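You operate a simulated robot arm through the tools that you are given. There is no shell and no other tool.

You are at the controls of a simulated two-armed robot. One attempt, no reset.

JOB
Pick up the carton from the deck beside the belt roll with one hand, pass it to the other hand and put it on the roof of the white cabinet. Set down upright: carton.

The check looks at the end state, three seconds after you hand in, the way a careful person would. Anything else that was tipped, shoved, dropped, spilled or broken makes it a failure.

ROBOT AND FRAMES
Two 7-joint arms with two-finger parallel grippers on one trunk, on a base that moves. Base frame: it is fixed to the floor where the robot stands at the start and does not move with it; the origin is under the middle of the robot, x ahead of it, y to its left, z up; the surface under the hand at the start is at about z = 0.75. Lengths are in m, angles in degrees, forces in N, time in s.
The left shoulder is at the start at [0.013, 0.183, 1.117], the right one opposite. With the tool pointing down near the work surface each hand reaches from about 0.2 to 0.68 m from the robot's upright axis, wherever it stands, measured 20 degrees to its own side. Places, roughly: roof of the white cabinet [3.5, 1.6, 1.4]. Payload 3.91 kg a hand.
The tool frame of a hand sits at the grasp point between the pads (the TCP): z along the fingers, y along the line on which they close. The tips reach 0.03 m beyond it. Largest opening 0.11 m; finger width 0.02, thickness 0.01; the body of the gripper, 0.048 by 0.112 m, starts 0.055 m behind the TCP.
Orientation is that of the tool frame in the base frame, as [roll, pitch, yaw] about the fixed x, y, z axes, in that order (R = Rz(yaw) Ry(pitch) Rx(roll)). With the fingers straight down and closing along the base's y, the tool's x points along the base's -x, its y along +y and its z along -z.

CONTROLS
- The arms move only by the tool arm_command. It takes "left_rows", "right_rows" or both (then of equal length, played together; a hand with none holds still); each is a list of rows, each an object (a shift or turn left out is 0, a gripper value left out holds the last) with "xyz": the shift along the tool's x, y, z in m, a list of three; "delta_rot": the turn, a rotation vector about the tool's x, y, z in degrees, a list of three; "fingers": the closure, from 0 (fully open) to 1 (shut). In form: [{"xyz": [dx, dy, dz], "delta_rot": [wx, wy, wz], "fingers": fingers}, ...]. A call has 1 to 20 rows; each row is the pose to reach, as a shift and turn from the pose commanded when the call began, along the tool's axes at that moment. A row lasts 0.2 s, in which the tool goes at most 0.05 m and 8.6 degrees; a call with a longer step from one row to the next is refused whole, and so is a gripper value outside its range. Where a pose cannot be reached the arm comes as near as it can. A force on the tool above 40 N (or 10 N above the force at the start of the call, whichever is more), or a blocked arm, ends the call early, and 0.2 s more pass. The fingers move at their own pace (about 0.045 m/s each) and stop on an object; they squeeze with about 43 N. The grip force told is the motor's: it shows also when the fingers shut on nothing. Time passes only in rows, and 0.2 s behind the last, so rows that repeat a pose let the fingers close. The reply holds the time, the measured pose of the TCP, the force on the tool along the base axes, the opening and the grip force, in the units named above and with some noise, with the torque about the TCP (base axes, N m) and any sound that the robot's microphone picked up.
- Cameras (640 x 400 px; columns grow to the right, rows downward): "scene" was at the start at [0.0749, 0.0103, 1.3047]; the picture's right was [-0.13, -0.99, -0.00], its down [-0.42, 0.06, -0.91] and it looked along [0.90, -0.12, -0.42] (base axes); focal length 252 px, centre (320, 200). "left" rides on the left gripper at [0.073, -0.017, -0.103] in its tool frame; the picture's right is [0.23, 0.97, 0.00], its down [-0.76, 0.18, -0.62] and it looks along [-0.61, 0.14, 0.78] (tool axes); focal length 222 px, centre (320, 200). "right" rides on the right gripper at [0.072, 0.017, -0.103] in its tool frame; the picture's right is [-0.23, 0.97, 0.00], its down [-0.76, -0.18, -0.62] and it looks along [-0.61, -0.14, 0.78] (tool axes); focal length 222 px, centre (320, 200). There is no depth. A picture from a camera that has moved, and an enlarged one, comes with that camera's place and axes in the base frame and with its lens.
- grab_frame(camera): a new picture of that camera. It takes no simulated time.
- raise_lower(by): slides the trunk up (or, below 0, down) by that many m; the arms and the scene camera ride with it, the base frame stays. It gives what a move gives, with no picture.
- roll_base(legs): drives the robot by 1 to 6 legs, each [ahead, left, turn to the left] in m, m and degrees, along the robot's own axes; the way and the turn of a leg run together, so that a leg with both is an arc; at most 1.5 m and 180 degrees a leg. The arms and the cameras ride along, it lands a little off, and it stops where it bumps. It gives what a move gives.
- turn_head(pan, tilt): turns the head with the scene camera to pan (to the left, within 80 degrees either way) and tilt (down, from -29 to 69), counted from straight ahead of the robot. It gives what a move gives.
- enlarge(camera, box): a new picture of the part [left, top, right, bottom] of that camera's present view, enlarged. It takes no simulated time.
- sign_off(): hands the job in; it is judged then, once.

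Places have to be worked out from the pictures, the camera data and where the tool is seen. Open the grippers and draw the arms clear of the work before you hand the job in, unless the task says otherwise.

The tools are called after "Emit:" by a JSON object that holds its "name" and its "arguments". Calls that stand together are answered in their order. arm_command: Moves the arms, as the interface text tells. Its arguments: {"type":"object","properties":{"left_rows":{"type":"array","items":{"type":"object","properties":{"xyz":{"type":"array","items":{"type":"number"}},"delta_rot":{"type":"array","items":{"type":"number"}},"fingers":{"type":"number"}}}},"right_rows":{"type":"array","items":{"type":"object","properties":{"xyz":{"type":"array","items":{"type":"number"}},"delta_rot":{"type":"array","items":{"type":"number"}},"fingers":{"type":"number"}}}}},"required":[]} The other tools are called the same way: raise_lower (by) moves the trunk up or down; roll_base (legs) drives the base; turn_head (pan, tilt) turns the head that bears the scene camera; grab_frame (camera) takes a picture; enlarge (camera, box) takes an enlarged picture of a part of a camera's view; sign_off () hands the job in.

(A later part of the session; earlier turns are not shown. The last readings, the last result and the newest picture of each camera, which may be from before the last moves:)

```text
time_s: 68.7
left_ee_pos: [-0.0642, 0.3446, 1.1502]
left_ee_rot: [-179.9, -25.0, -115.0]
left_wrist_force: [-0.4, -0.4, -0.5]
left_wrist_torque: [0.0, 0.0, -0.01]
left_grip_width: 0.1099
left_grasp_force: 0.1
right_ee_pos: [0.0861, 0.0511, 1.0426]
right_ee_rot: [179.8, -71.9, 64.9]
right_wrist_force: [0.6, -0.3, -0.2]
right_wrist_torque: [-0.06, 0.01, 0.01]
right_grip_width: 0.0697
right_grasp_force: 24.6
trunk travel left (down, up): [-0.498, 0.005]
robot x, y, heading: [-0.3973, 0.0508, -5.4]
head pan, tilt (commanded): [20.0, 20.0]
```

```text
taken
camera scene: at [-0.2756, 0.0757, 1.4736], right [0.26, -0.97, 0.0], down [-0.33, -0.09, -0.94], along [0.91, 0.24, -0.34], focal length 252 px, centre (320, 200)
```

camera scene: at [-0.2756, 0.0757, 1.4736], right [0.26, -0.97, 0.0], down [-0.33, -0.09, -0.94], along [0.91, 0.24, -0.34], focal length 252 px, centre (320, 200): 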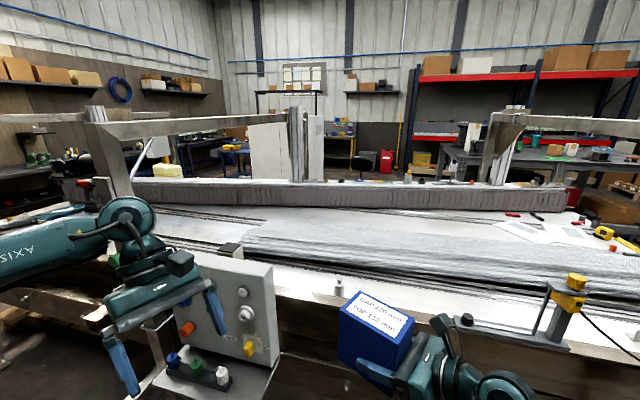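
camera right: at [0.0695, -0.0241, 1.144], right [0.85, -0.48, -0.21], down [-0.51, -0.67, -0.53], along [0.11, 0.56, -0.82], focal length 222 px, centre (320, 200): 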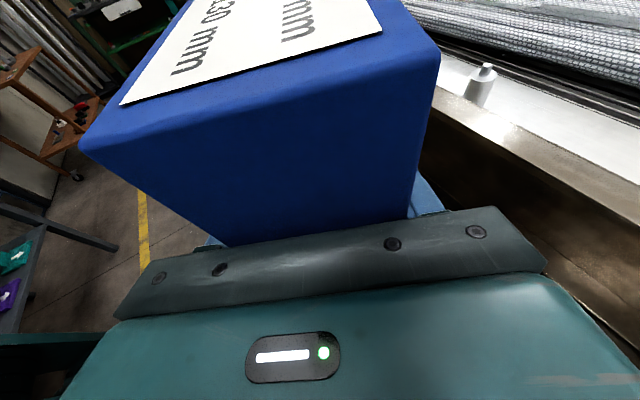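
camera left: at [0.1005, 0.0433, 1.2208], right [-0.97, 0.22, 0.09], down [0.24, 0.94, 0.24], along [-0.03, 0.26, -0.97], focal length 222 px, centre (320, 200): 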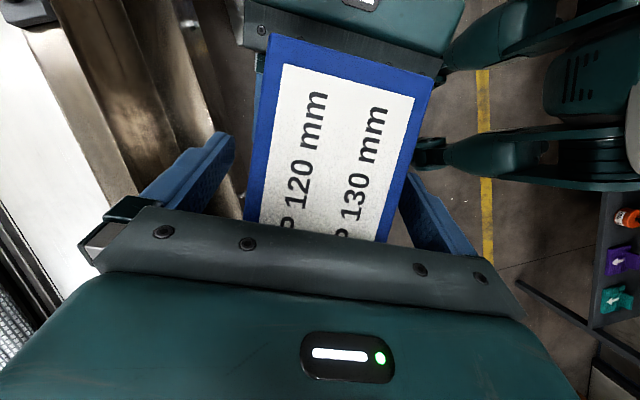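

Now I test, here in free space, whether the right arm can hold the carton high enough for the roof: raise it by 0.45 m keeping it upright.

Emit:
{"name": "arm_command", "arguments": {"right_rows": [{"xyz": [0.0428, 0, -0.0139], "fingers": 1}, {"xyz": [0.0856, 0, -0.0278], "fingers": 1}, {"xyz": [0.1284, 0, -0.0417], "fingers": 1}, {"xyz": [0.1712, 0, -0.0556], "fingers": 1}, {"xyz": [0.214, 0, -0.0695], "fingers": 1}, {"xyz": [0.2568, 0, -0.0834], "fingers": 1}, {"xyz": [0.2996, 0, -0.0973], "fingers": 1}, {"xyz": [0.3424, 0, -0.1112], "fingers": 1}, {"xyz": [0.3852, 0, -0.1251], "fingers": 1}, {"xyz": [0.428, 0, -0.139], "fingers": 1}, {"xyz": [0.428, 0, -0.139], "fingers": 1}]}}

Emit:
{"name": "turn_head", "arguments": {"pan": -5, "tilt": 10}}

Emit:
{"name": "grab_frame", "arguments": {"camera": "scene"}}

```text
time_s: 71.0
left_ee_pos: [-0.0645, 0.3444, 1.1512]
left_ee_rot: [-179.9, -25.0, -114.9]
left_wrist_force: [-0.1, 0.0, 0.0]
left_wrist_torque: [-0.01, -0.02, 0.0]
left_grip_width: 0.1099
left_grasp_force: 0.1
right_ee_pos: [0.0862, 0.0538, 1.4934]
right_ee_rot: [179.9, -71.8, 64.7]
right_wrist_force: [-0.3, -0.1, -1.6]
right_wrist_torque: [0.0, 0.01, -0.01]
right_grip_width: 0.0698
right_grasp_force: 25.2
trunk travel left (down, up): [-0.498, 0.005]
robot x, y, heading: [-0.3931, 0.0527, -4.9]
head pan, tilt (commanded): [20.0, 20.0]
```

```text
time_s: 71.9
left_ee_pos: [-0.0646, 0.3464, 1.1492]
left_ee_rot: [-179.9, -25.0, -115.0]
left_wrist_force: [0.1, 0.2, 0.7]
left_wrist_torque: [-0.02, 0.02, 0.01]
left_grip_width: 0.1099
left_grasp_force: 0.1
right_ee_pos: [0.0865, 0.054, 1.4936]
right_ee_rot: [179.8, -71.9, 64.9]
right_wrist_force: [-0.3, 0.0, -0.9]
right_wrist_torque: [-0.01, -0.01, 0.01]
right_grip_width: 0.0695
right_grasp_force: 24.8
trunk travel left (down, up): [-0.498, 0.005]
robot x, y, heading: [-0.3936, 0.0512, -4.8]
head pan, tilt (commanded): [-5.0, 10.0]
```

```text
taken
camera scene: at [-0.2739, 0.0356, 1.4899], right [-0.17, -0.99, 0.0], down [-0.17, 0.03, -0.98], along [0.97, -0.17, -0.17], focal length 252 px, centre (320, 200)
```

scene: 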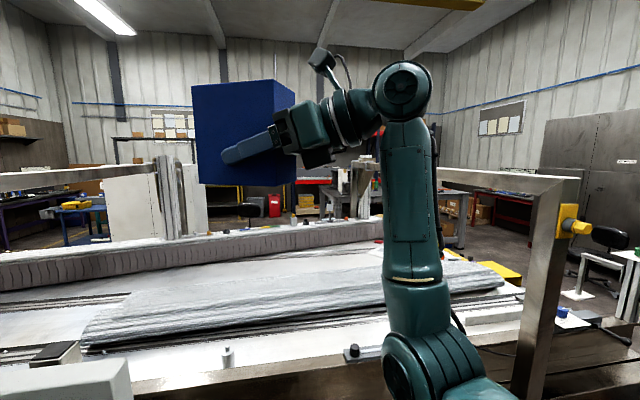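

The arm holds the carton upright at TCP z≈1.49, enough for a 1.4 m roof. The forearm stands too far forward for a sideways-pointing hand, so I test turning the hand to point nearly straight ahead (−60° about the vertical).

Emit:
{"name": "arm_command", "arguments": {"right_rows": [{"xyz": [-0.005, 0.0155, -0.0155], "delta_rot": [-7.13, 0, 2.33], "fingers": 1}, {"xyz": [-0.0101, 0.0311, -0.031], "delta_rot": [-14.26, 0, 4.66], "fingers": 1}, {"xyz": [-0.0152, 0.0466, -0.0464], "delta_rot": [-21.39, 0, 6.99], "fingers": 1}, {"xyz": [-0.0202, 0.0622, -0.0619], "delta_rot": [-28.52, 0, 9.32], "fingers": 1}, {"xyz": [-0.0253, 0.0777, -0.0774], "delta_rot": [-35.64, 0, 11.65], "fingers": 1}, {"xyz": [-0.0303, 0.0932, -0.0929], "delta_rot": [-42.77, 0, 13.98], "fingers": 1}, {"xyz": [-0.0354, 0.1088, -0.1083], "delta_rot": [-49.9, 0, 16.31], "fingers": 1}, {"xyz": [-0.0404, 0.1243, -0.1238], "delta_rot": [-57.03, 0, 18.64], "fingers": 1}, {"xyz": [-0.0404, 0.1243, -0.1238], "delta_rot": [-57.03, 0, 18.64], "fingers": 1}]}}

Emit:
{"name": "grab_frame", "arguments": {"camera": "scene"}}

Emit:
{"name": "grab_frame", "arguments": {"camera": "right"}}

```text
time_s: 73.9
left_ee_pos: [-0.0651, 0.3449, 1.1508]
left_ee_rot: [-179.9, -25.0, -115.0]
left_wrist_force: [0.1, 0.3, 0.2]
left_wrist_torque: [-0.04, 0.01, 0.01]
left_grip_width: 0.11
left_grasp_force: 0.0
right_ee_pos: [0.1423, -0.1185, 1.4947]
right_ee_rot: [179.7, -71.8, 4.9]
right_wrist_force: [-1.1, -0.2, -0.7]
right_wrist_torque: [0.0, 0.03, -0.02]
right_grip_width: 0.0697
right_grasp_force: 24.8
trunk travel left (down, up): [-0.498, 0.005]
robot x, y, heading: [-0.3949, 0.0489, -5.0]
head pan, tilt (commanded): [-5.0, 10.0]
```

```text
taken
camera scene: at [-0.274, 0.0355, 1.4899], right [-0.17, -0.99, 0.0], down [-0.17, 0.03, -0.98], along [0.97, -0.17, -0.17], focal length 252 px, centre (320, 200)
```

scene: 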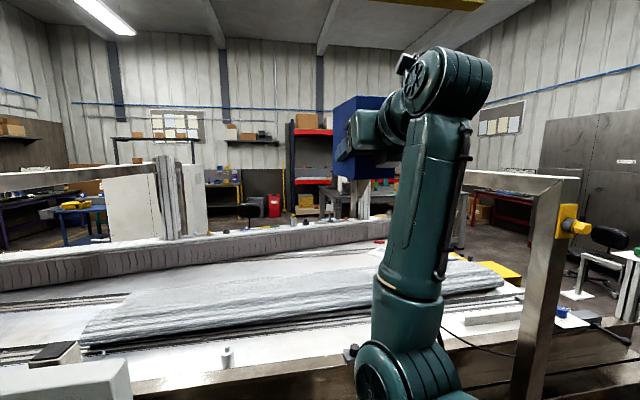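

```text
taken
camera right: at [0.0693, -0.1412, 1.5949], right [0.01, -0.98, -0.21], down [-0.84, 0.11, -0.53], along [0.54, 0.18, -0.82], focal length 222 px, centre (320, 200)
```

right: 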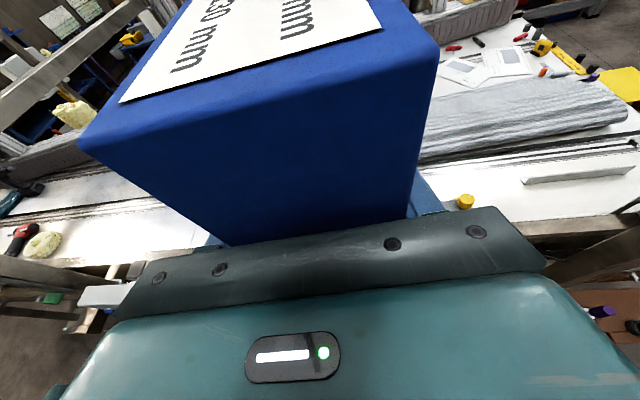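

The hand reaches a forward-pointing pose at the needed height with the carton upright — good for placing. Now I study the way round the machine's left end: look left with zooms.

Emit:
{"name": "turn_head", "arguments": {"pan": 75, "tilt": 15}}

Emit:
{"name": "grab_frame", "arguments": {"camera": "scene"}}

Emit:
{"name": "enlarge", "arguments": {"camera": "scene", "box": [200, 100, 440, 250]}}

Emit:
{"name": "turn_head", "arguments": {"pan": 45, "tilt": 15}}

Emit:
{"name": "grab_frame", "arguments": {"camera": "scene"}}

Emit:
{"name": "enlarge", "arguments": {"camera": "scene", "box": [120, 80, 440, 280]}}

```text
time_s: 75.5
left_ee_pos: [-0.0645, 0.3459, 1.1509]
left_ee_rot: [-179.9, -25.0, -115.0]
left_wrist_force: [-0.9, -0.1, -0.3]
left_wrist_torque: [-0.01, -0.03, -0.02]
left_grip_width: 0.1102
left_grasp_force: 0.2
right_ee_pos: [0.1441, -0.1183, 1.4943]
right_ee_rot: [179.8, -72.0, 4.8]
right_wrist_force: [0.3, -0.2, -0.5]
right_wrist_torque: [-0.02, 0.02, 0.01]
right_grip_width: 0.0695
right_grasp_force: 25.2
trunk travel left (down, up): [-0.498, 0.005]
robot x, y, heading: [-0.3984, 0.0532, -5.0]
head pan, tilt (commanded): [75.0, 15.0]
```

```text
taken
camera scene: at [-0.3338, 0.1393, 1.4818], right [0.94, -0.34, 0.0], down [-0.09, -0.24, -0.97], along [0.33, 0.91, -0.26], focal length 252 px, centre (320, 200)
```

scene: 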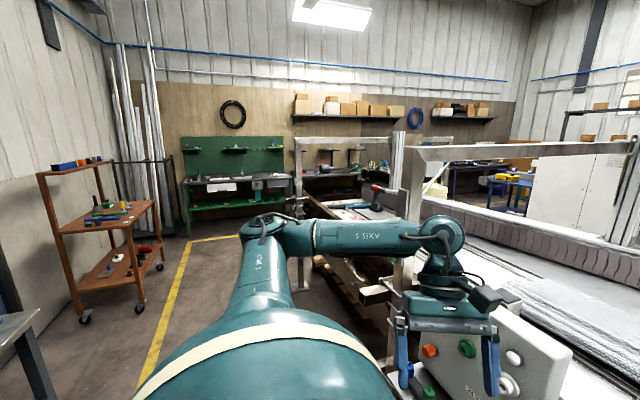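

```text
2.67 times, centred on (320, 175) of scene
camera zoom: at [-0.3338, 0.1393, 1.4818], right [0.94, -0.34, 0.0], down [-0.09, -0.24, -0.97], along [0.33, 0.91, -0.26], focal length 671 px, centre (320, 267)
```

zoom: 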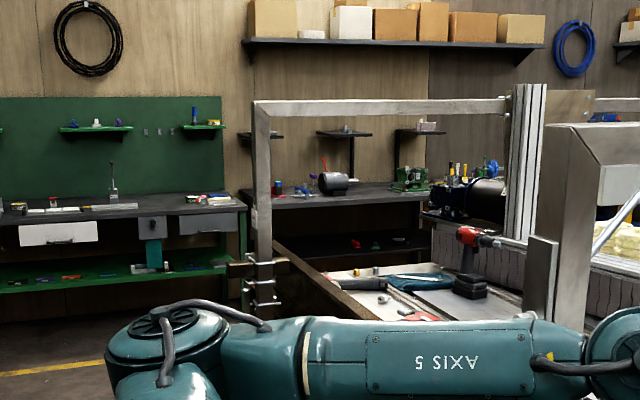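

```text
time_s: 76.4
left_ee_pos: [-0.0646, 0.3451, 1.1504]
left_ee_rot: [-179.9, -25.0, -115.1]
left_wrist_force: [-0.4, 0.2, -0.3]
left_wrist_torque: [0.01, -0.02, 0.01]
left_grip_width: 0.1099
left_grasp_force: 0.1
right_ee_pos: [0.1433, -0.1185, 1.4953]
right_ee_rot: [179.8, -71.8, 4.9]
right_wrist_force: [0.5, -0.1, -1.6]
right_wrist_torque: [-0.02, 0.01, -0.02]
right_grip_width: 0.07
right_grasp_force: 25.1
trunk travel left (down, up): [-0.498, 0.005]
robot x, y, heading: [-0.3951, 0.0529, -5.0]
head pan, tilt (commanded): [45.0, 15.0]
```

```text
taken
camera scene: at [-0.2942, 0.1117, 1.4818], right [0.65, -0.76, 0.0], down [-0.2, -0.17, -0.97], along [0.74, 0.62, -0.26], focal length 252 px, centre (320, 200)
```

scene: 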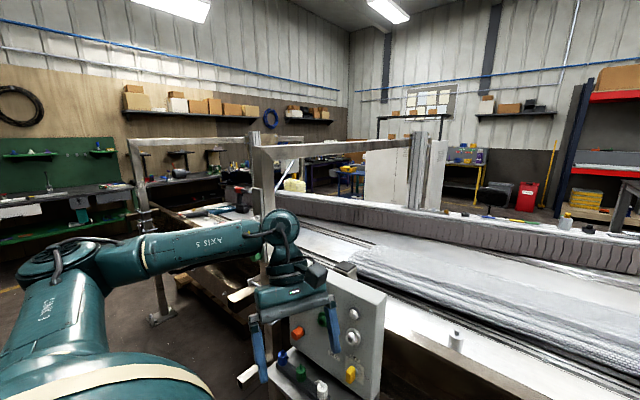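

```text
2.00 times, centred on (280, 180) of scene
camera zoom: at [-0.2942, 0.1117, 1.4818], right [0.65, -0.76, 0.0], down [-0.2, -0.17, -0.97], along [0.74, 0.62, -0.26], focal length 503 px, centre (400, 240)
```

zoom: 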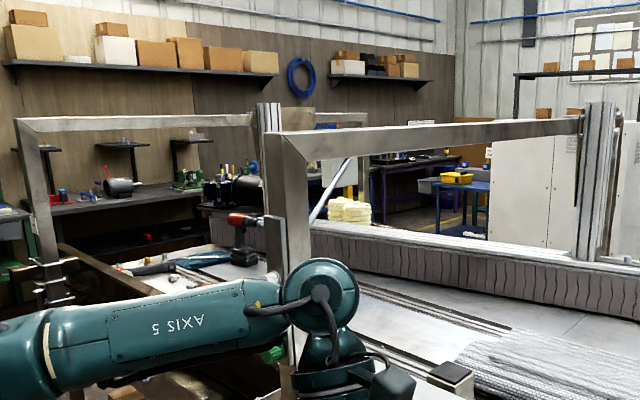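

The left route looks open: end portal foot near (0.2, 2.3), cart at x≈−1.17, and a marked free lane beyond the machine's end. I back slightly and turn left to face that way.

Emit:
{"name": "roll_base", "arguments": {"legs": [[-0.08, 0, 0], [0, 0, 50], [0, 0, 45]]}}

Emit:
{"name": "turn_head", "arguments": {"pan": 0, "tilt": 20}}

Emit:
{"name": "grab_frame", "arguments": {"camera": "scene"}}

Emit:
{"name": "turn_head", "arguments": {"pan": 35, "tilt": 35}}

Emit:
{"name": "grab_frame", "arguments": {"camera": "scene"}}

```text
time_s: 81.8
left_ee_pos: [-0.7945, 0.3629, 1.1502]
left_ee_rot: [-179.9, -24.9, -20.5]
left_wrist_force: [0.0, 0.9, 0.1]
left_wrist_torque: [0.0, 0.0, 0.03]
left_grip_width: 0.11
left_grasp_force: 0.1
right_ee_pos: [-0.3496, 0.6065, 1.4945]
right_ee_rot: [179.7, -72.0, 99.5]
right_wrist_force: [0.6, 0.1, -0.8]
right_wrist_torque: [0.0, 0.0, 0.03]
right_grip_width: 0.0695
right_grasp_force: 24.7
trunk travel left (down, up): [-0.498, 0.005]
robot x, y, heading: [-0.4741, 0.0567, 89.5]
head pan, tilt (commanded): [45.0, 15.0]
```

```text
time_s: 82.9
left_ee_pos: [-0.7946, 0.3629, 1.1504]
left_ee_rot: [-179.9, -25.0, -20.5]
left_wrist_force: [-0.2, 0.3, -0.7]
left_wrist_torque: [0.02, -0.01, 0.06]
left_grip_width: 0.1099
left_grasp_force: 0.0
right_ee_pos: [-0.3493, 0.608, 1.4949]
right_ee_rot: [179.8, -72.0, 99.5]
right_wrist_force: [-0.3, 0.0, -1.5]
right_wrist_torque: [-0.01, 0.0, 0.0]
right_grip_width: 0.0697
right_grasp_force: 25.3
trunk travel left (down, up): [-0.498, 0.005]
robot x, y, heading: [-0.4745, 0.0585, 89.8]
head pan, tilt (commanded): [0.0, 20.0]
```

```text
taken
camera scene: at [-0.4747, 0.1833, 1.4737], right [1.0, 0.0, 0.0], down [0.0, -0.34, -0.94], along [0.0, 0.94, -0.34], focal length 252 px, centre (320, 200)
```

scene: 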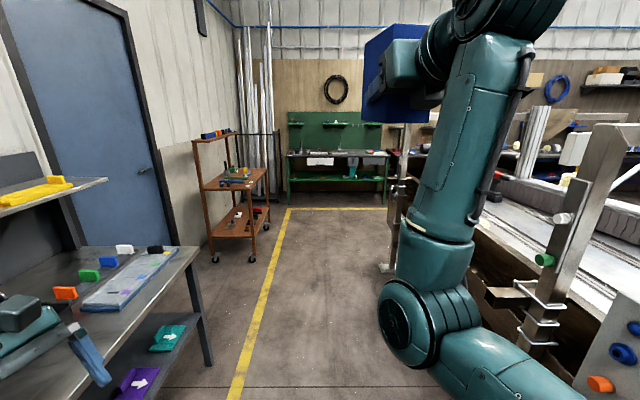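

```text
time_s: 83.9
left_ee_pos: [-0.7951, 0.3631, 1.1498]
left_ee_rot: [-179.9, -25.0, -20.5]
left_wrist_force: [-0.4, 0.3, -0.4]
left_wrist_torque: [0.02, 0.0, 0.0]
left_grip_width: 0.1098
left_grasp_force: 0.1
right_ee_pos: [-0.3484, 0.6083, 1.4944]
right_ee_rot: [179.8, -71.9, 99.5]
right_wrist_force: [-0.3, -0.6, -0.3]
right_wrist_torque: [-0.05, 0.02, 0.02]
right_grip_width: 0.0696
right_grasp_force: 24.7
trunk travel left (down, up): [-0.498, 0.005]
robot x, y, heading: [-0.4744, 0.0593, 89.6]
head pan, tilt (commanded): [35.0, 35.0]
```

```text
taken
camera scene: at [-0.5251, 0.1627, 1.4498], right [0.82, 0.57, 0.0], down [0.33, -0.47, -0.82], along [-0.47, 0.67, -0.57], focal length 252 px, centre (320, 200)
```

scene: 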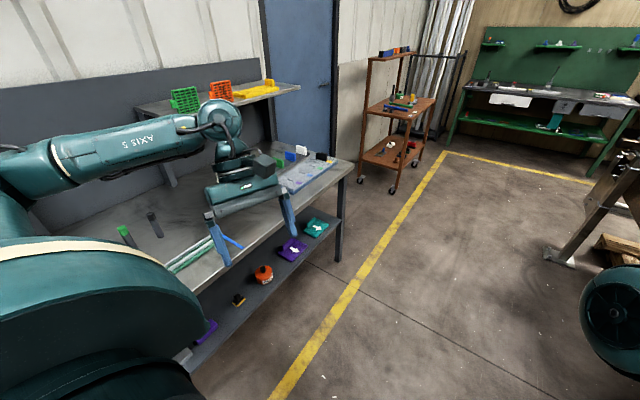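

The lane ahead is clear up to the green bench (yellow line at y≈3.8). I drive forward 1.4 m and look again.

Emit:
{"name": "roll_base", "arguments": {"legs": [[1.4, 0, 0]]}}

Emit:
{"name": "turn_head", "arguments": {"pan": 0, "tilt": 20}}

Emit:
{"name": "grab_frame", "arguments": {"camera": "scene"}}

Emit:
{"name": "turn_head", "arguments": {"pan": -60, "tilt": 25}}

Emit:
{"name": "grab_frame", "arguments": {"camera": "scene"}}

```text
time_s: 90.9
left_ee_pos: [-0.7832, 1.7736, 1.1502]
left_ee_rot: [-179.9, -25.1, -20.8]
left_wrist_force: [-0.6, -0.1, -0.3]
left_wrist_torque: [0.01, -0.01, 0.01]
left_grip_width: 0.1102
left_grasp_force: 0.1
right_ee_pos: [-0.3373, 2.0148, 1.4949]
right_ee_rot: [179.8, -71.9, 99.2]
right_wrist_force: [-0.4, 0.9, -1.9]
right_wrist_torque: [0.01, 0.01, -0.04]
right_grip_width: 0.0698
right_grasp_force: 24.9
trunk travel left (down, up): [-0.498, 0.005]
robot x, y, heading: [-0.468, 1.4668, 89.5]
head pan, tilt (commanded): [35.0, 35.0]
```

```text
time_s: 91.9
left_ee_pos: [-0.7829, 1.774, 1.1495]
left_ee_rot: [-179.8, -25.0, -20.7]
left_wrist_force: [-1.7, 0.0, 0.0]
left_wrist_torque: [-0.02, 0.02, -0.02]
left_grip_width: 0.1099
left_grasp_force: 0.0
right_ee_pos: [-0.3369, 2.0155, 1.4945]
right_ee_rot: [179.7, -71.9, 99.2]
right_wrist_force: [0.6, 0.0, -1.7]
right_wrist_torque: [-0.02, 0.01, 0.0]
right_grip_width: 0.0696
right_grasp_force: 25.1
trunk travel left (down, up): [-0.498, 0.005]
robot x, y, heading: [-0.4657, 1.4677, 89.6]
head pan, tilt (commanded): [0.0, 20.0]
```

```text
taken
camera scene: at [-0.464, 1.5917, 1.4736], right [1.0, -0.01, 0.0], down [0.0, -0.34, -0.94], along [0.01, 0.94, -0.34], focal length 252 px, centre (320, 200)
```

scene: 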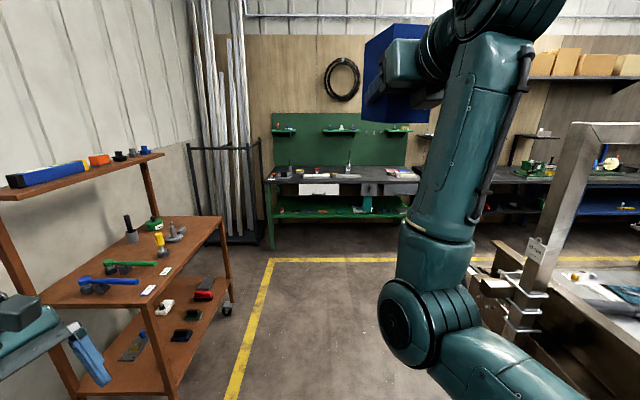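

```text
time_s: 93.2
left_ee_pos: [-0.7834, 1.7726, 1.1501]
left_ee_rot: [-179.9, -25.0, -20.6]
left_wrist_force: [-0.2, 0.1, 0.3]
left_wrist_torque: [0.01, -0.02, 0.0]
left_grip_width: 0.1098
left_grasp_force: 0.0
right_ee_pos: [-0.3368, 2.0151, 1.4942]
right_ee_rot: [179.8, -71.9, 99.2]
right_wrist_force: [0.6, 0.0, -0.4]
right_wrist_torque: [-0.04, 0.02, 0.01]
right_grip_width: 0.0695
right_grasp_force: 24.7
trunk travel left (down, up): [-0.498, 0.005]
robot x, y, heading: [-0.4642, 1.4663, 89.3]
head pan, tilt (commanded): [-60.0, 25.0]
```

```text
taken
camera scene: at [-0.3846, 1.5439, 1.4656], right [0.49, -0.87, 0.0], down [-0.37, -0.21, -0.91], along [0.79, 0.45, -0.42], focal length 252 px, centre (320, 200)
```

scene: 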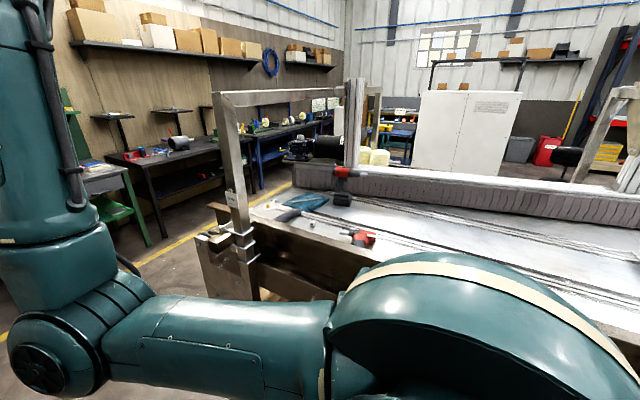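

Now the cabinet and the machine's left end are in view; the lane between the machine end (y≈2.4–2.8) and the wall benches (y≈4) is open. I drive 1.65 m further forward.

Emit:
{"name": "roll_base", "arguments": {"legs": [[1.3, 0, 0], [0.35, 0, 0]]}}

Emit:
{"name": "grab_frame", "arguments": {"camera": "scene"}}

Emit:
{"name": "turn_head", "arguments": {"pan": -80, "tilt": 25}}

Emit:
{"name": "grab_frame", "arguments": {"camera": "scene"}}

Emit:
{"name": "turn_head", "arguments": {"pan": 0, "tilt": 25}}

Emit:
{"name": "grab_frame", "arguments": {"camera": "scene"}}

```text
time_s: 101.6
left_ee_pos: [-0.759, 3.4084, 1.1509]
left_ee_rot: [-179.9, -25.0, -20.9]
left_wrist_force: [0.3, 1.0, -0.3]
left_wrist_torque: [0.0, 0.03, -0.03]
left_grip_width: 0.1098
left_grasp_force: 0.1
right_ee_pos: [-0.3127, 3.6496, 1.4938]
right_ee_rot: [179.8, -71.9, 98.8]
right_wrist_force: [0.3, 0.1, -1.2]
right_wrist_torque: [-0.01, 0.0, -0.02]
right_grip_width: 0.0698
right_grasp_force: 25.2
trunk travel left (down, up): [-0.498, 0.005]
robot x, y, heading: [-0.4461, 3.1015, 89.1]
head pan, tilt (commanded): [-60.0, 25.0]
```

```text
taken
camera scene: at [-0.3627, 3.1784, 1.4655], right [0.49, -0.87, 0.0], down [-0.37, -0.21, -0.91], along [0.79, 0.44, -0.42], focal length 252 px, centre (320, 200)
```

scene: 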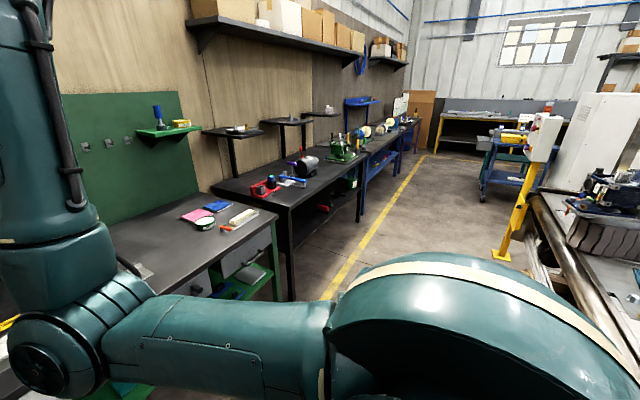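

```text
time_s: 102.4
left_ee_pos: [-0.7594, 3.4097, 1.1508]
left_ee_rot: [-180.0, -24.9, -21.0]
left_wrist_force: [0.1, -1.0, -0.4]
left_wrist_torque: [0.01, -0.02, -0.02]
left_grip_width: 0.1101
left_grasp_force: 0.0
right_ee_pos: [-0.3119, 3.6483, 1.4951]
right_ee_rot: [179.8, -71.9, 98.9]
right_wrist_force: [-1.1, 0.3, -0.9]
right_wrist_torque: [-0.01, 0.03, 0.04]
right_grip_width: 0.0698
right_grasp_force: 25.1
trunk travel left (down, up): [-0.498, 0.005]
robot x, y, heading: [-0.441, 3.0976, 89.4]
head pan, tilt (commanded): [-80.0, 25.0]
```

```text
taken
camera scene: at [-0.3522, 3.1477, 1.4656], right [0.16, -0.99, 0.0], down [-0.42, -0.07, -0.91], along [0.89, 0.14, -0.42], focal length 252 px, centre (320, 200)
```

scene: 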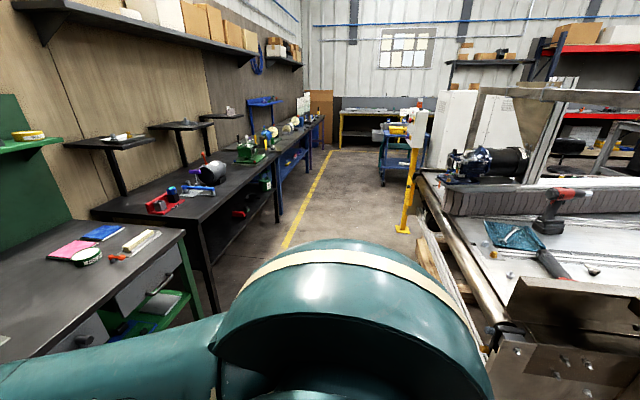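

```text
time_s: 103.9
left_ee_pos: [-0.7604, 3.4092, 1.1502]
left_ee_rot: [-179.9, -25.0, -20.9]
left_wrist_force: [-0.9, 1.2, 0.4]
left_wrist_torque: [0.03, -0.03, -0.02]
left_grip_width: 0.1102
left_grasp_force: 0.0
right_ee_pos: [-0.312, 3.6493, 1.4957]
right_ee_rot: [179.8, -71.9, 99.0]
right_wrist_force: [0.5, 0.5, -1.5]
right_wrist_torque: [-0.05, -0.02, 0.01]
right_grip_width: 0.0698
right_grasp_force: 24.9
trunk travel left (down, up): [-0.498, 0.005]
robot x, y, heading: [-0.4427, 3.0977, 89.0]
head pan, tilt (commanded): [0.0, 25.0]
```

```text
taken
camera scene: at [-0.4417, 3.2251, 1.4656], right [1.0, -0.02, 0.0], down [-0.01, -0.42, -0.91], along [0.01, 0.91, -0.42], focal length 252 px, centre (320, 200)
```

scene: 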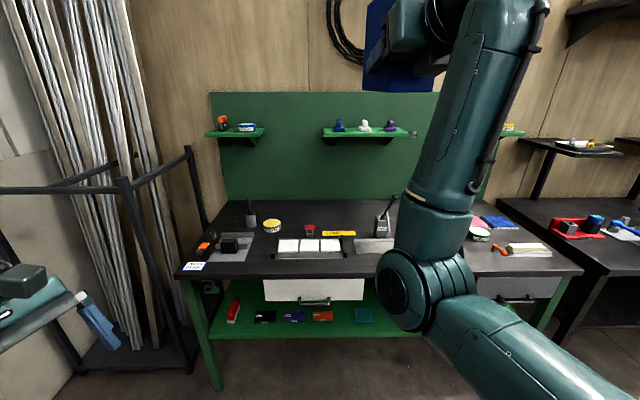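

The lane along +x is open; a yellow post stands near (2.1, 2.6) and a blue cart beside the cabinet near (3.5, 2.7). I zoom at the cabinet, its roof and the aisle entry.

Emit:
{"name": "turn_head", "arguments": {"pan": -80, "tilt": 10}}

Emit:
{"name": "enlarge", "arguments": {"camera": "scene", "box": [340, 90, 580, 240]}}

Emit:
{"name": "enlarge", "arguments": {"camera": "scene", "box": [420, 110, 540, 185]}}

```text
time_s: 105.5
left_ee_pos: [-0.7595, 3.4092, 1.151]
left_ee_rot: [-179.9, -25.0, -21.0]
left_wrist_force: [-0.8, -0.3, 0.2]
left_wrist_torque: [0.03, 0.02, 0.0]
left_grip_width: 0.11
left_grasp_force: 0.1
right_ee_pos: [-0.3121, 3.648, 1.4938]
right_ee_rot: [179.8, -71.9, 99.0]
right_wrist_force: [0.0, -0.6, -1.1]
right_wrist_torque: [-0.02, 0.02, -0.04]
right_grip_width: 0.0697
right_grasp_force: 25.1
trunk travel left (down, up): [-0.498, 0.005]
robot x, y, heading: [-0.4455, 3.0989, 89.1]
head pan, tilt (commanded): [-80.0, 10.0]
```

```text
2.67 times, centred on (460, 165) of scene
camera zoom: at [-0.3514, 3.1478, 1.4899], right [0.16, -0.99, 0.0], down [-0.17, -0.03, -0.98], along [0.97, 0.16, -0.17], focal length 671 px, centre (-53, 293)
```

zoom: 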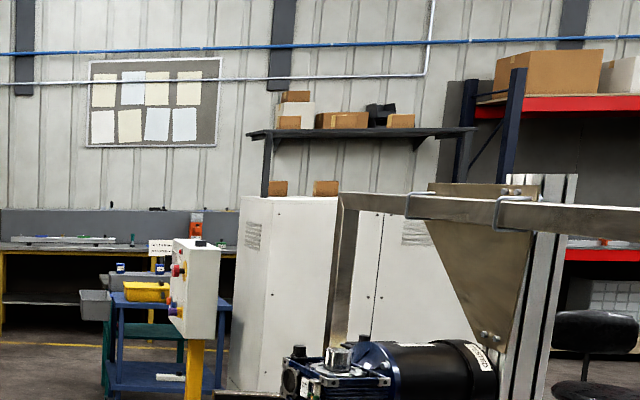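

```text
5.33 times, centred on (480, 148) of scene
camera zoom: at [-0.3514, 3.1478, 1.4899], right [0.16, -0.99, 0.0], down [-0.17, -0.03, -0.98], along [0.97, 0.16, -0.17], focal length 1342 px, centre (-533, 480)
```

zoom: 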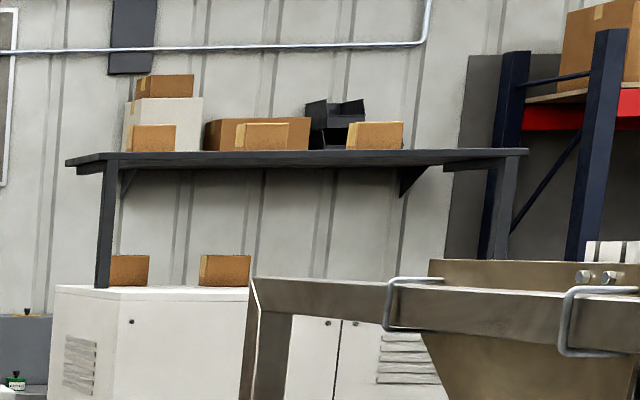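

I see the cabinet's front at about x≈3.18, y 1.07–2.12, with a raised shelf frame and two small cardboard boxes on its roof, so I'll want the front strip of the roof. First I pull the carton hand back 13 cm to keep it compact for driving.

Emit:
{"name": "arm_command", "arguments": {"right_rows": [{"xyz": [-0.0101, 0, -0.0309], "fingers": 1}, {"xyz": [-0.0202, 0, -0.0618], "fingers": 1}, {"xyz": [-0.0303, 0, -0.0927], "fingers": 1}, {"xyz": [-0.0403, 0, -0.1236], "fingers": 1}, {"xyz": [-0.0403, 0, -0.1236], "fingers": 1}]}}

Emit:
{"name": "turn_head", "arguments": {"pan": -10, "tilt": 10}}

Emit:
{"name": "grab_frame", "arguments": {"camera": "scene"}}

```text
time_s: 106.7
left_ee_pos: [-0.761, 3.4091, 1.1497]
left_ee_rot: [-180.0, -25.0, -21.1]
left_wrist_force: [-0.3, -0.9, -0.2]
left_wrist_torque: [-0.04, 0.01, 0.01]
left_grip_width: 0.1101
left_grasp_force: 0.0
right_ee_pos: [-0.2921, 3.5973, 1.459]
right_ee_rot: [179.7, -72.0, 99.1]
right_wrist_force: [-0.9, 0.3, -0.8]
right_wrist_torque: [-0.03, -0.03, -0.05]
right_grip_width: 0.0697
right_grasp_force: 24.7
right hand out of reach, approached as far as the arm can: row 2, 3, 4, 5
trunk travel left (down, up): [-0.498, 0.005]
robot x, y, heading: [-0.4453, 3.0997, 89.1]
head pan, tilt (commanded): [-80.0, 10.0]
```

```text
time_s: 108.1
left_ee_pos: [-0.7608, 3.4097, 1.1508]
left_ee_rot: [-179.9, -25.0, -21.0]
left_wrist_force: [-0.2, 0.5, 0.4]
left_wrist_torque: [-0.02, 0.0, 0.01]
left_grip_width: 0.1101
left_grasp_force: 0.2
right_ee_pos: [-0.2941, 3.5963, 1.4587]
right_ee_rot: [179.6, -72.1, 98.9]
right_wrist_force: [0.2, -0.5, -1.2]
right_wrist_torque: [-0.02, -0.01, 0.03]
right_grip_width: 0.0698
right_grasp_force: 24.7
trunk travel left (down, up): [-0.498, 0.005]
robot x, y, heading: [-0.4409, 3.1011, 88.9]
head pan, tilt (commanded): [-10.0, 10.0]
```

```text
taken
camera scene: at [-0.4256, 3.2243, 1.4899], right [0.98, -0.19, 0.0], down [-0.03, -0.17, -0.98], along [0.19, 0.97, -0.17], focal length 252 px, centre (320, 200)
```

scene: 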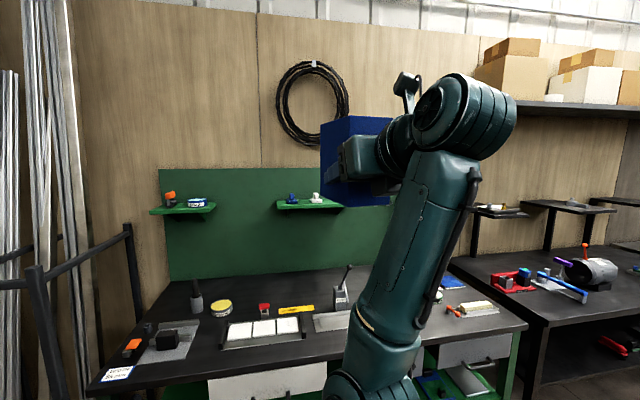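

The retreat was limited to 5 cm but the carton is still upright. I turn the base right to face +x here, in the open area.

Emit:
{"name": "roll_base", "arguments": {"legs": [[0, 0, -45], [0, 0, -44]]}}

Emit:
{"name": "turn_head", "arguments": {"pan": 10, "tilt": 20}}

Emit:
{"name": "grab_frame", "arguments": {"camera": "scene"}}

Emit:
{"name": "turn_head", "arguments": {"pan": 60, "tilt": 20}}

Emit:
{"name": "grab_frame", "arguments": {"camera": "scene"}}

```text
time_s: 112.5
left_ee_pos: [-0.1424, 3.4236, 1.1513]
left_ee_rot: [-179.9, -24.9, -109.8]
left_wrist_force: [0.3, -0.4, 0.2]
left_wrist_torque: [0.02, 0.0, -0.02]
left_grip_width: 0.1099
left_grasp_force: 0.0
right_ee_pos: [0.0569, 2.9624, 1.4592]
right_ee_rot: [179.8, -72.1, 10.3]
right_wrist_force: [0.3, -0.3, -1.5]
right_wrist_torque: [0.0, 0.01, -0.03]
right_grip_width: 0.0697
right_grasp_force: 24.8
trunk travel left (down, up): [-0.498, 0.005]
robot x, y, heading: [-0.4455, 3.102, 0.5]
head pan, tilt (commanded): [-10.0, 10.0]
```

```text
time_s: 113.4
left_ee_pos: [-0.1422, 3.424, 1.1491]
left_ee_rot: [-179.9, -24.9, -109.7]
left_wrist_force: [0.2, -0.6, -0.6]
left_wrist_torque: [0.0, -0.01, -0.02]
left_grip_width: 0.1101
left_grasp_force: 0.0
right_ee_pos: [0.0571, 2.9622, 1.4587]
right_ee_rot: [179.7, -72.0, 10.3]
right_wrist_force: [0.0, 0.1, -0.1]
right_wrist_torque: [0.0, 0.02, -0.01]
right_grip_width: 0.0696
right_grasp_force: 25.0
trunk travel left (down, up): [-0.498, 0.005]
robot x, y, heading: [-0.4441, 3.0999, 0.7]
head pan, tilt (commanded): [10.0, 20.0]
```

```text
taken
camera scene: at [-0.3227, 3.1207, 1.4737], right [0.18, -0.98, 0.0], down [-0.34, -0.06, -0.94], along [0.92, 0.17, -0.34], focal length 252 px, centre (320, 200)
```

scene: 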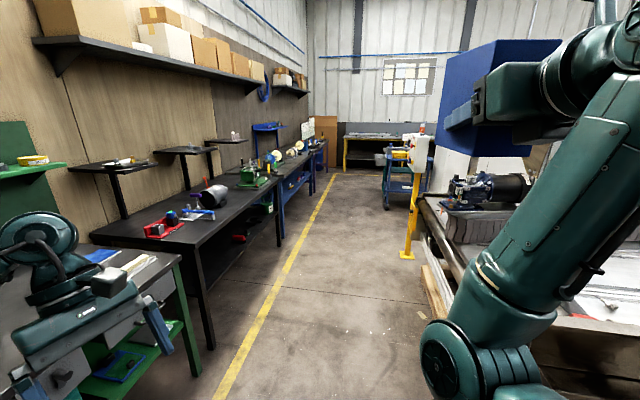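

```text
time_s: 114.5
left_ee_pos: [-0.1424, 3.424, 1.1498]
left_ee_rot: [-179.9, -25.0, -109.7]
left_wrist_force: [-0.3, -0.1, -0.5]
left_wrist_torque: [0.0, 0.01, -0.02]
left_grip_width: 0.11
left_grasp_force: 0.1
right_ee_pos: [0.0567, 2.962, 1.4592]
right_ee_rot: [179.8, -72.1, 10.2]
right_wrist_force: [0.1, 0.0, -0.7]
right_wrist_torque: [0.01, 0.02, -0.02]
right_grip_width: 0.0697
right_grasp_force: 25.3
trunk travel left (down, up): [-0.498, 0.005]
robot x, y, heading: [-0.4468, 3.104, 0.6]
head pan, tilt (commanded): [60.0, 20.0]
```

```text
taken
camera scene: at [-0.3683, 3.1848, 1.4737], right [0.87, -0.49, 0.0], down [-0.17, -0.3, -0.94], along [0.46, 0.82, -0.34], focal length 252 px, centre (320, 200)
```

scene: 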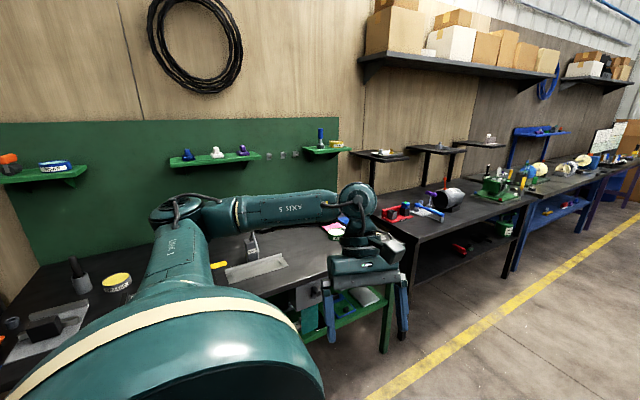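

Facing +x now. I shift left 0.15 m for clearance from the yellow post and drive forward 2.7 m along the lane.

Emit:
{"name": "roll_base", "arguments": {"legs": [[0, 0.15, 0], [1.4, 0, 0], [1.2, 0, 0]]}}

Emit:
{"name": "turn_head", "arguments": {"pan": 0, "tilt": 20}}

Emit:
{"name": "grab_frame", "arguments": {"camera": "scene"}}

Emit:
{"name": "turn_head", "arguments": {"pan": -60, "tilt": 30}}

Emit:
{"name": "grab_frame", "arguments": {"camera": "scene"}}

```text
time_s: 128.8
left_ee_pos: [2.4525, 3.6318, 1.1498]
left_ee_rot: [-179.8, -25.0, -108.8]
left_wrist_force: [-0.4, 0.0, 0.2]
left_wrist_torque: [-0.01, 0.03, -0.05]
left_grip_width: 0.11
left_grasp_force: 0.1
right_ee_pos: [2.6585, 3.1723, 1.4592]
right_ee_rot: [179.7, -72.1, 11.0]
right_wrist_force: [-0.9, 0.2, -1.5]
right_wrist_torque: [0.01, -0.01, -0.02]
right_grip_width: 0.07
right_grasp_force: 24.8
trunk travel left (down, up): [-0.498, 0.005]
robot x, y, heading: [2.1588, 3.3032, 1.3]
head pan, tilt (commanded): [60.0, 20.0]
```

```text
time_s: 130.1
left_ee_pos: [2.4522, 3.6317, 1.15]
left_ee_rot: [-179.9, -25.0, -108.9]
left_wrist_force: [0.3, 0.5, 0.3]
left_wrist_torque: [0.0, 0.0, -0.01]
left_grip_width: 0.1101
left_grasp_force: 0.0
right_ee_pos: [2.6575, 3.1726, 1.4596]
right_ee_rot: [179.8, -72.2, 10.9]
right_wrist_force: [-0.1, -0.1, -1.1]
right_wrist_torque: [0.0, 0.02, -0.02]
right_grip_width: 0.0694
right_grasp_force: 25.5
trunk travel left (down, up): [-0.498, 0.005]
robot x, y, heading: [2.154, 3.3028, 1.4]
head pan, tilt (commanded): [0.0, 20.0]
```

```text
taken
camera scene: at [2.2785, 3.3095, 1.4736], right [0.02, -1.0, 0.0], down [-0.34, -0.01, -0.94], along [0.94, 0.02, -0.34], focal length 252 px, centre (320, 200)
```

scene: 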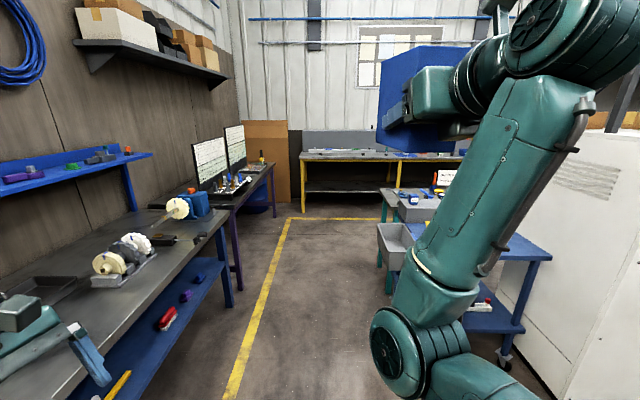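

```text
time_s: 131.4
left_ee_pos: [2.4513, 3.6316, 1.1503]
left_ee_rot: [-179.9, -25.0, -108.9]
left_wrist_force: [0.7, 0.3, 0.4]
left_wrist_torque: [0.01, -0.01, 0.01]
left_grip_width: 0.1101
left_grasp_force: 0.1
right_ee_pos: [2.6575, 3.1725, 1.4592]
right_ee_rot: [179.8, -72.1, 11.0]
right_wrist_force: [0.5, 0.2, -0.8]
right_wrist_torque: [0.02, 0.06, -0.01]
right_grip_width: 0.0695
right_grasp_force: 25.2
trunk travel left (down, up): [-0.498, 0.005]
robot x, y, heading: [2.1569, 3.3063, 1.2]
head pan, tilt (commanded): [-60.0, 30.0]
```

```text
taken
camera scene: at [2.2324, 3.23, 1.4576], right [-0.85, -0.52, 0.0], down [-0.26, 0.43, -0.87], along [0.45, -0.74, -0.5], focal length 252 px, centre (320, 200)
```

scene: 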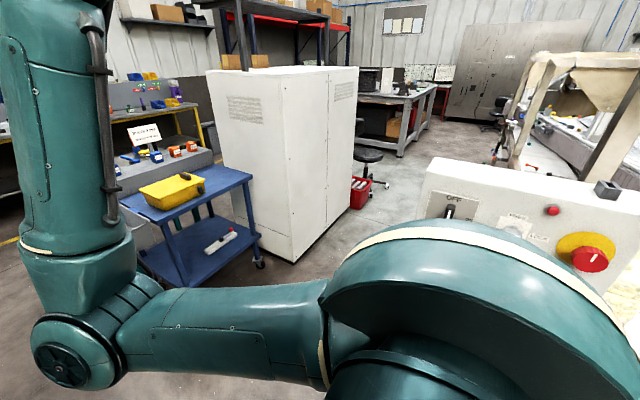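

Cabinet corner (front-left) is at about (3.22, 2.03), front face along x≈3.2 from y≈1.06, and the way there is clear between post and cart. I test here extending the carton hand further forward and up, aligned with the cabinet, as needed for placing.

Emit:
{"name": "arm_command", "arguments": {"right_rows": [{"xyz": [0.0207, 0, 0.0248], "delta_rot": [-2.09, 0, 0.68], "fingers": 1}, {"xyz": [0.0414, 0, 0.0497], "delta_rot": [-4.18, 0, 1.36], "fingers": 1}, {"xyz": [0.0621, 0, 0.0745], "delta_rot": [-6.28, 0, 2.04], "fingers": 1}, {"xyz": [0.0828, 0, 0.0994], "delta_rot": [-8.37, 0, 2.72], "fingers": 1}, {"xyz": [0.1035, 0, 0.1242], "delta_rot": [-10.46, 0, 3.4], "fingers": 1}, {"xyz": [0.1035, 0, 0.1242], "delta_rot": [-10.46, 0, 3.4], "fingers": 1}]}}

Emit:
{"name": "turn_head", "arguments": {"pan": -25, "tilt": 15}}

Emit:
{"name": "grab_frame", "arguments": {"camera": "scene"}}

```text
time_s: 132.8
left_ee_pos: [2.451, 3.6316, 1.1507]
left_ee_rot: [-179.8, -24.9, -108.8]
left_wrist_force: [-0.1, 0.9, 0.4]
left_wrist_torque: [0.01, -0.01, 0.02]
left_grip_width: 0.11
left_grasp_force: 0.0
right_ee_pos: [2.8055, 3.1723, 1.5196]
right_ee_rot: [179.3, -72.1, 0.5]
right_wrist_force: [-0.7, 0.3, -0.5]
right_wrist_torque: [-0.01, 0.04, 0.0]
right_grip_width: 0.0698
right_grasp_force: 25.1
right hand out of reach, approached as far as the arm can: row 4, 5, 6
trunk travel left (down, up): [-0.498, 0.005]
robot x, y, heading: [2.157, 3.3055, 1.0]
head pan, tilt (commanded): [-60.0, 30.0]
```

```text
time_s: 133.8
left_ee_pos: [2.4527, 3.632, 1.1507]
left_ee_rot: [-180.0, -24.9, -109.0]
left_wrist_force: [0.3, 0.7, -0.4]
left_wrist_torque: [0.02, -0.04, -0.02]
left_grip_width: 0.1099
left_grasp_force: 0.1
right_ee_pos: [2.8048, 3.1719, 1.5168]
right_ee_rot: [179.3, -72.1, 0.8]
right_wrist_force: [-0.1, 1.0, -1.4]
right_wrist_torque: [-0.03, 0.03, -0.01]
right_grip_width: 0.0696
right_grasp_force: 24.9
trunk travel left (down, up): [-0.498, 0.005]
robot x, y, heading: [2.1586, 3.3036, 1.2]
head pan, tilt (commanded): [-25.0, 15.0]
```

```text
taken
camera scene: at [2.2709, 3.2696, 1.4818], right [-0.4, -0.92, 0.0], down [-0.24, 0.1, -0.97], along [0.88, -0.39, -0.26], focal length 252 px, centre (320, 200)
```

scene: 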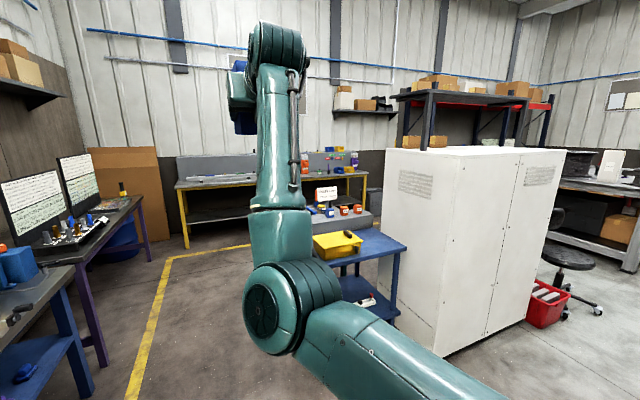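

Extended pose reached (TCP z 1.518, about 0.65 ahead). I zoom in on the cabinet roof, now visible from this side, to see what stands on it.

Emit:
{"name": "enlarge", "arguments": {"camera": "scene", "box": [376, 70, 584, 200]}}

Emit:
{"name": "enlarge", "arguments": {"camera": "scene", "box": [380, 115, 476, 175]}}

Emit:
{"name": "enlarge", "arguments": {"camera": "scene", "box": [476, 115, 572, 175]}}

```text
3.08 times, centred on (480, 135) of scene
camera zoom: at [2.2709, 3.2696, 1.4818], right [-0.4, -0.92, 0.0], down [-0.24, 0.1, -0.97], along [0.88, -0.39, -0.26], focal length 774 px, centre (-172, 400)
```

zoom: 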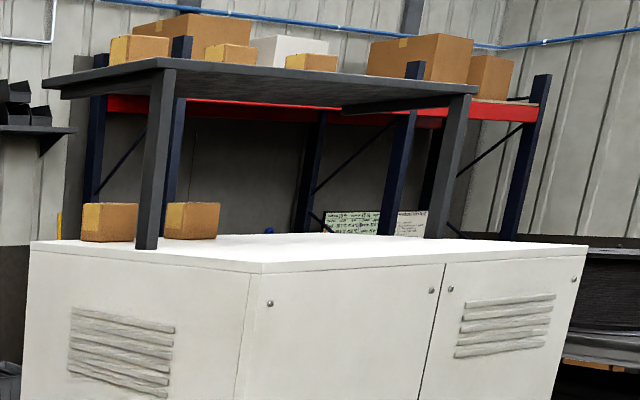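

```text
6.67 times, centred on (428, 145) of scene
camera zoom: at [2.2709, 3.2696, 1.4818], right [-0.4, -0.92, 0.0], down [-0.24, 0.1, -0.97], along [0.88, -0.39, -0.26], focal length 1678 px, centre (-400, 567)
```

zoom: 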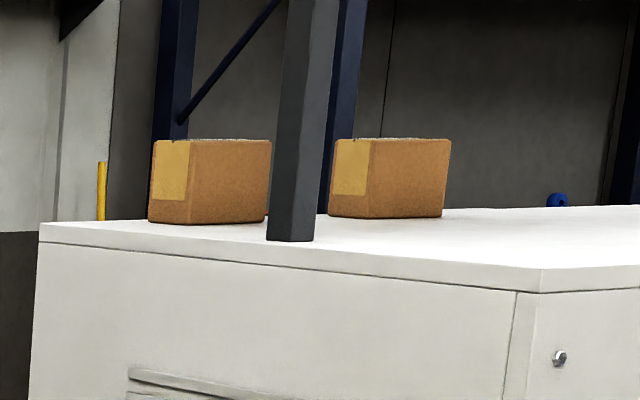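

```text
6.67 times, centred on (524, 145) of scene
camera zoom: at [2.2709, 3.2696, 1.4818], right [-0.4, -0.92, 0.0], down [-0.24, 0.1, -0.97], along [0.88, -0.39, -0.26], focal length 1678 px, centre (-1040, 567)
```

zoom: 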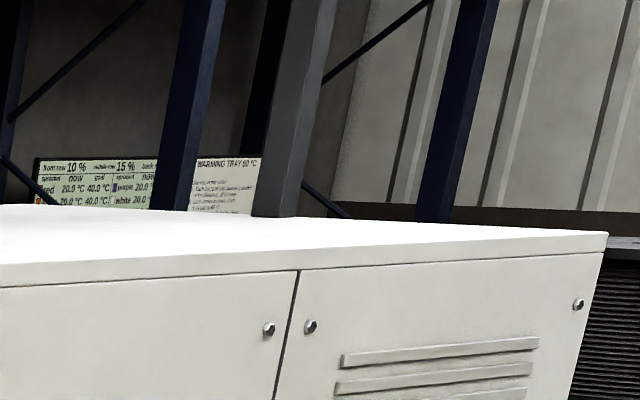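

The roof's front strip is empty; the shelf frame's posts and the small boxes stand in the rear half. I drive forward to x≈2.68 and strafe right to y≈2.45, staying between post and cart.

Emit:
{"name": "roll_base", "arguments": {"legs": [[0.52, 0, -1.2], [0, -0.45, 0], [0, -0.4, 0]]}}

Emit:
{"name": "turn_head", "arguments": {"pan": -40, "tilt": 15}}

Emit:
{"name": "grab_frame", "arguments": {"camera": "scene"}}

Emit:
{"name": "turn_head", "arguments": {"pan": -80, "tilt": 40}}

Emit:
{"name": "grab_frame", "arguments": {"camera": "scene"}}

```text
time_s: 144.6
left_ee_pos: [2.9834, 2.7821, 1.1512]
left_ee_rot: [-179.8, -24.8, -109.8]
left_wrist_force: [-0.3, 0.4, -0.1]
left_wrist_torque: [-0.02, -0.02, 0.01]
left_grip_width: 0.11
left_grasp_force: 0.1
right_ee_pos: [3.3282, 2.3172, 1.5187]
right_ee_rot: [179.3, -72.2, -0.2]
right_wrist_force: [-0.6, -0.9, 0.0]
right_wrist_torque: [0.01, 0.03, 0.02]
right_grip_width: 0.0696
right_grasp_force: 25.2
trunk travel left (down, up): [-0.498, 0.005]
robot x, y, heading: [2.6852, 2.462, 0.4]
head pan, tilt (commanded): [-25.0, 15.0]
```

```text
time_s: 145.4
left_ee_pos: [2.9822, 2.7824, 1.1496]
left_ee_rot: [-179.9, -24.9, -109.8]
left_wrist_force: [-0.3, 0.6, -0.3]
left_wrist_torque: [-0.04, 0.0, 0.03]
left_grip_width: 0.11
left_grasp_force: 0.1
right_ee_pos: [3.3282, 2.3174, 1.5179]
right_ee_rot: [179.2, -72.1, -0.3]
right_wrist_force: [-1.2, 0.1, -0.9]
right_wrist_torque: [0.01, 0.02, 0.01]
right_grip_width: 0.0695
right_grasp_force: 25.2
trunk travel left (down, up): [-0.498, 0.005]
robot x, y, heading: [2.6812, 2.46, 0.2]
head pan, tilt (commanded): [-40.0, 15.0]
```

```text
taken
camera scene: at [2.7826, 2.4033, 1.4818], right [-0.64, -0.77, 0.0], down [-0.2, 0.16, -0.97], along [0.74, -0.62, -0.26], focal length 252 px, centre (320, 200)
```

scene: 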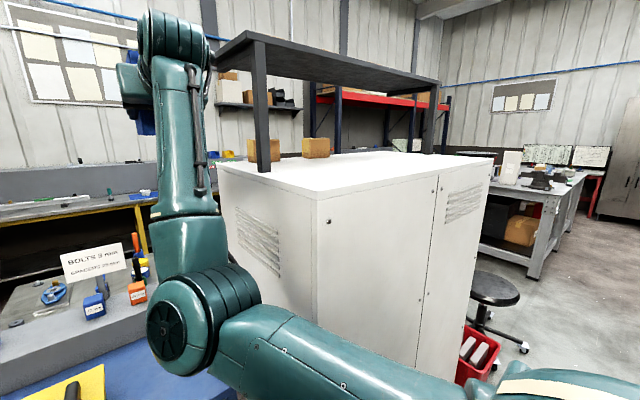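

```text
time_s: 146.4
left_ee_pos: [2.983, 2.7829, 1.1493]
left_ee_rot: [-180.0, -25.0, -109.8]
left_wrist_force: [0.2, -0.1, -0.8]
left_wrist_torque: [0.03, 0.0, -0.01]
left_grip_width: 0.1099
left_grasp_force: 0.0
right_ee_pos: [3.3282, 2.3172, 1.5189]
right_ee_rot: [179.3, -72.1, -0.2]
right_wrist_force: [-0.1, 0.7, -0.8]
right_wrist_torque: [0.0, 0.02, 0.02]
right_grip_width: 0.0697
right_grasp_force: 25.4
trunk travel left (down, up): [-0.498, 0.005]
robot x, y, heading: [2.6814, 2.4575, 0.4]
head pan, tilt (commanded): [-80.0, 40.0]
```

```text
taken
camera scene: at [2.726, 2.3791, 1.4423], right [-0.98, -0.18, 0.0], down [-0.12, 0.63, -0.77], along [0.14, -0.75, -0.64], focal length 252 px, centre (320, 200)
```

scene: 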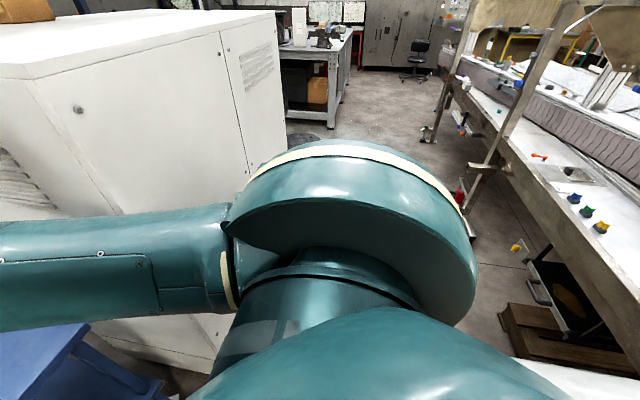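

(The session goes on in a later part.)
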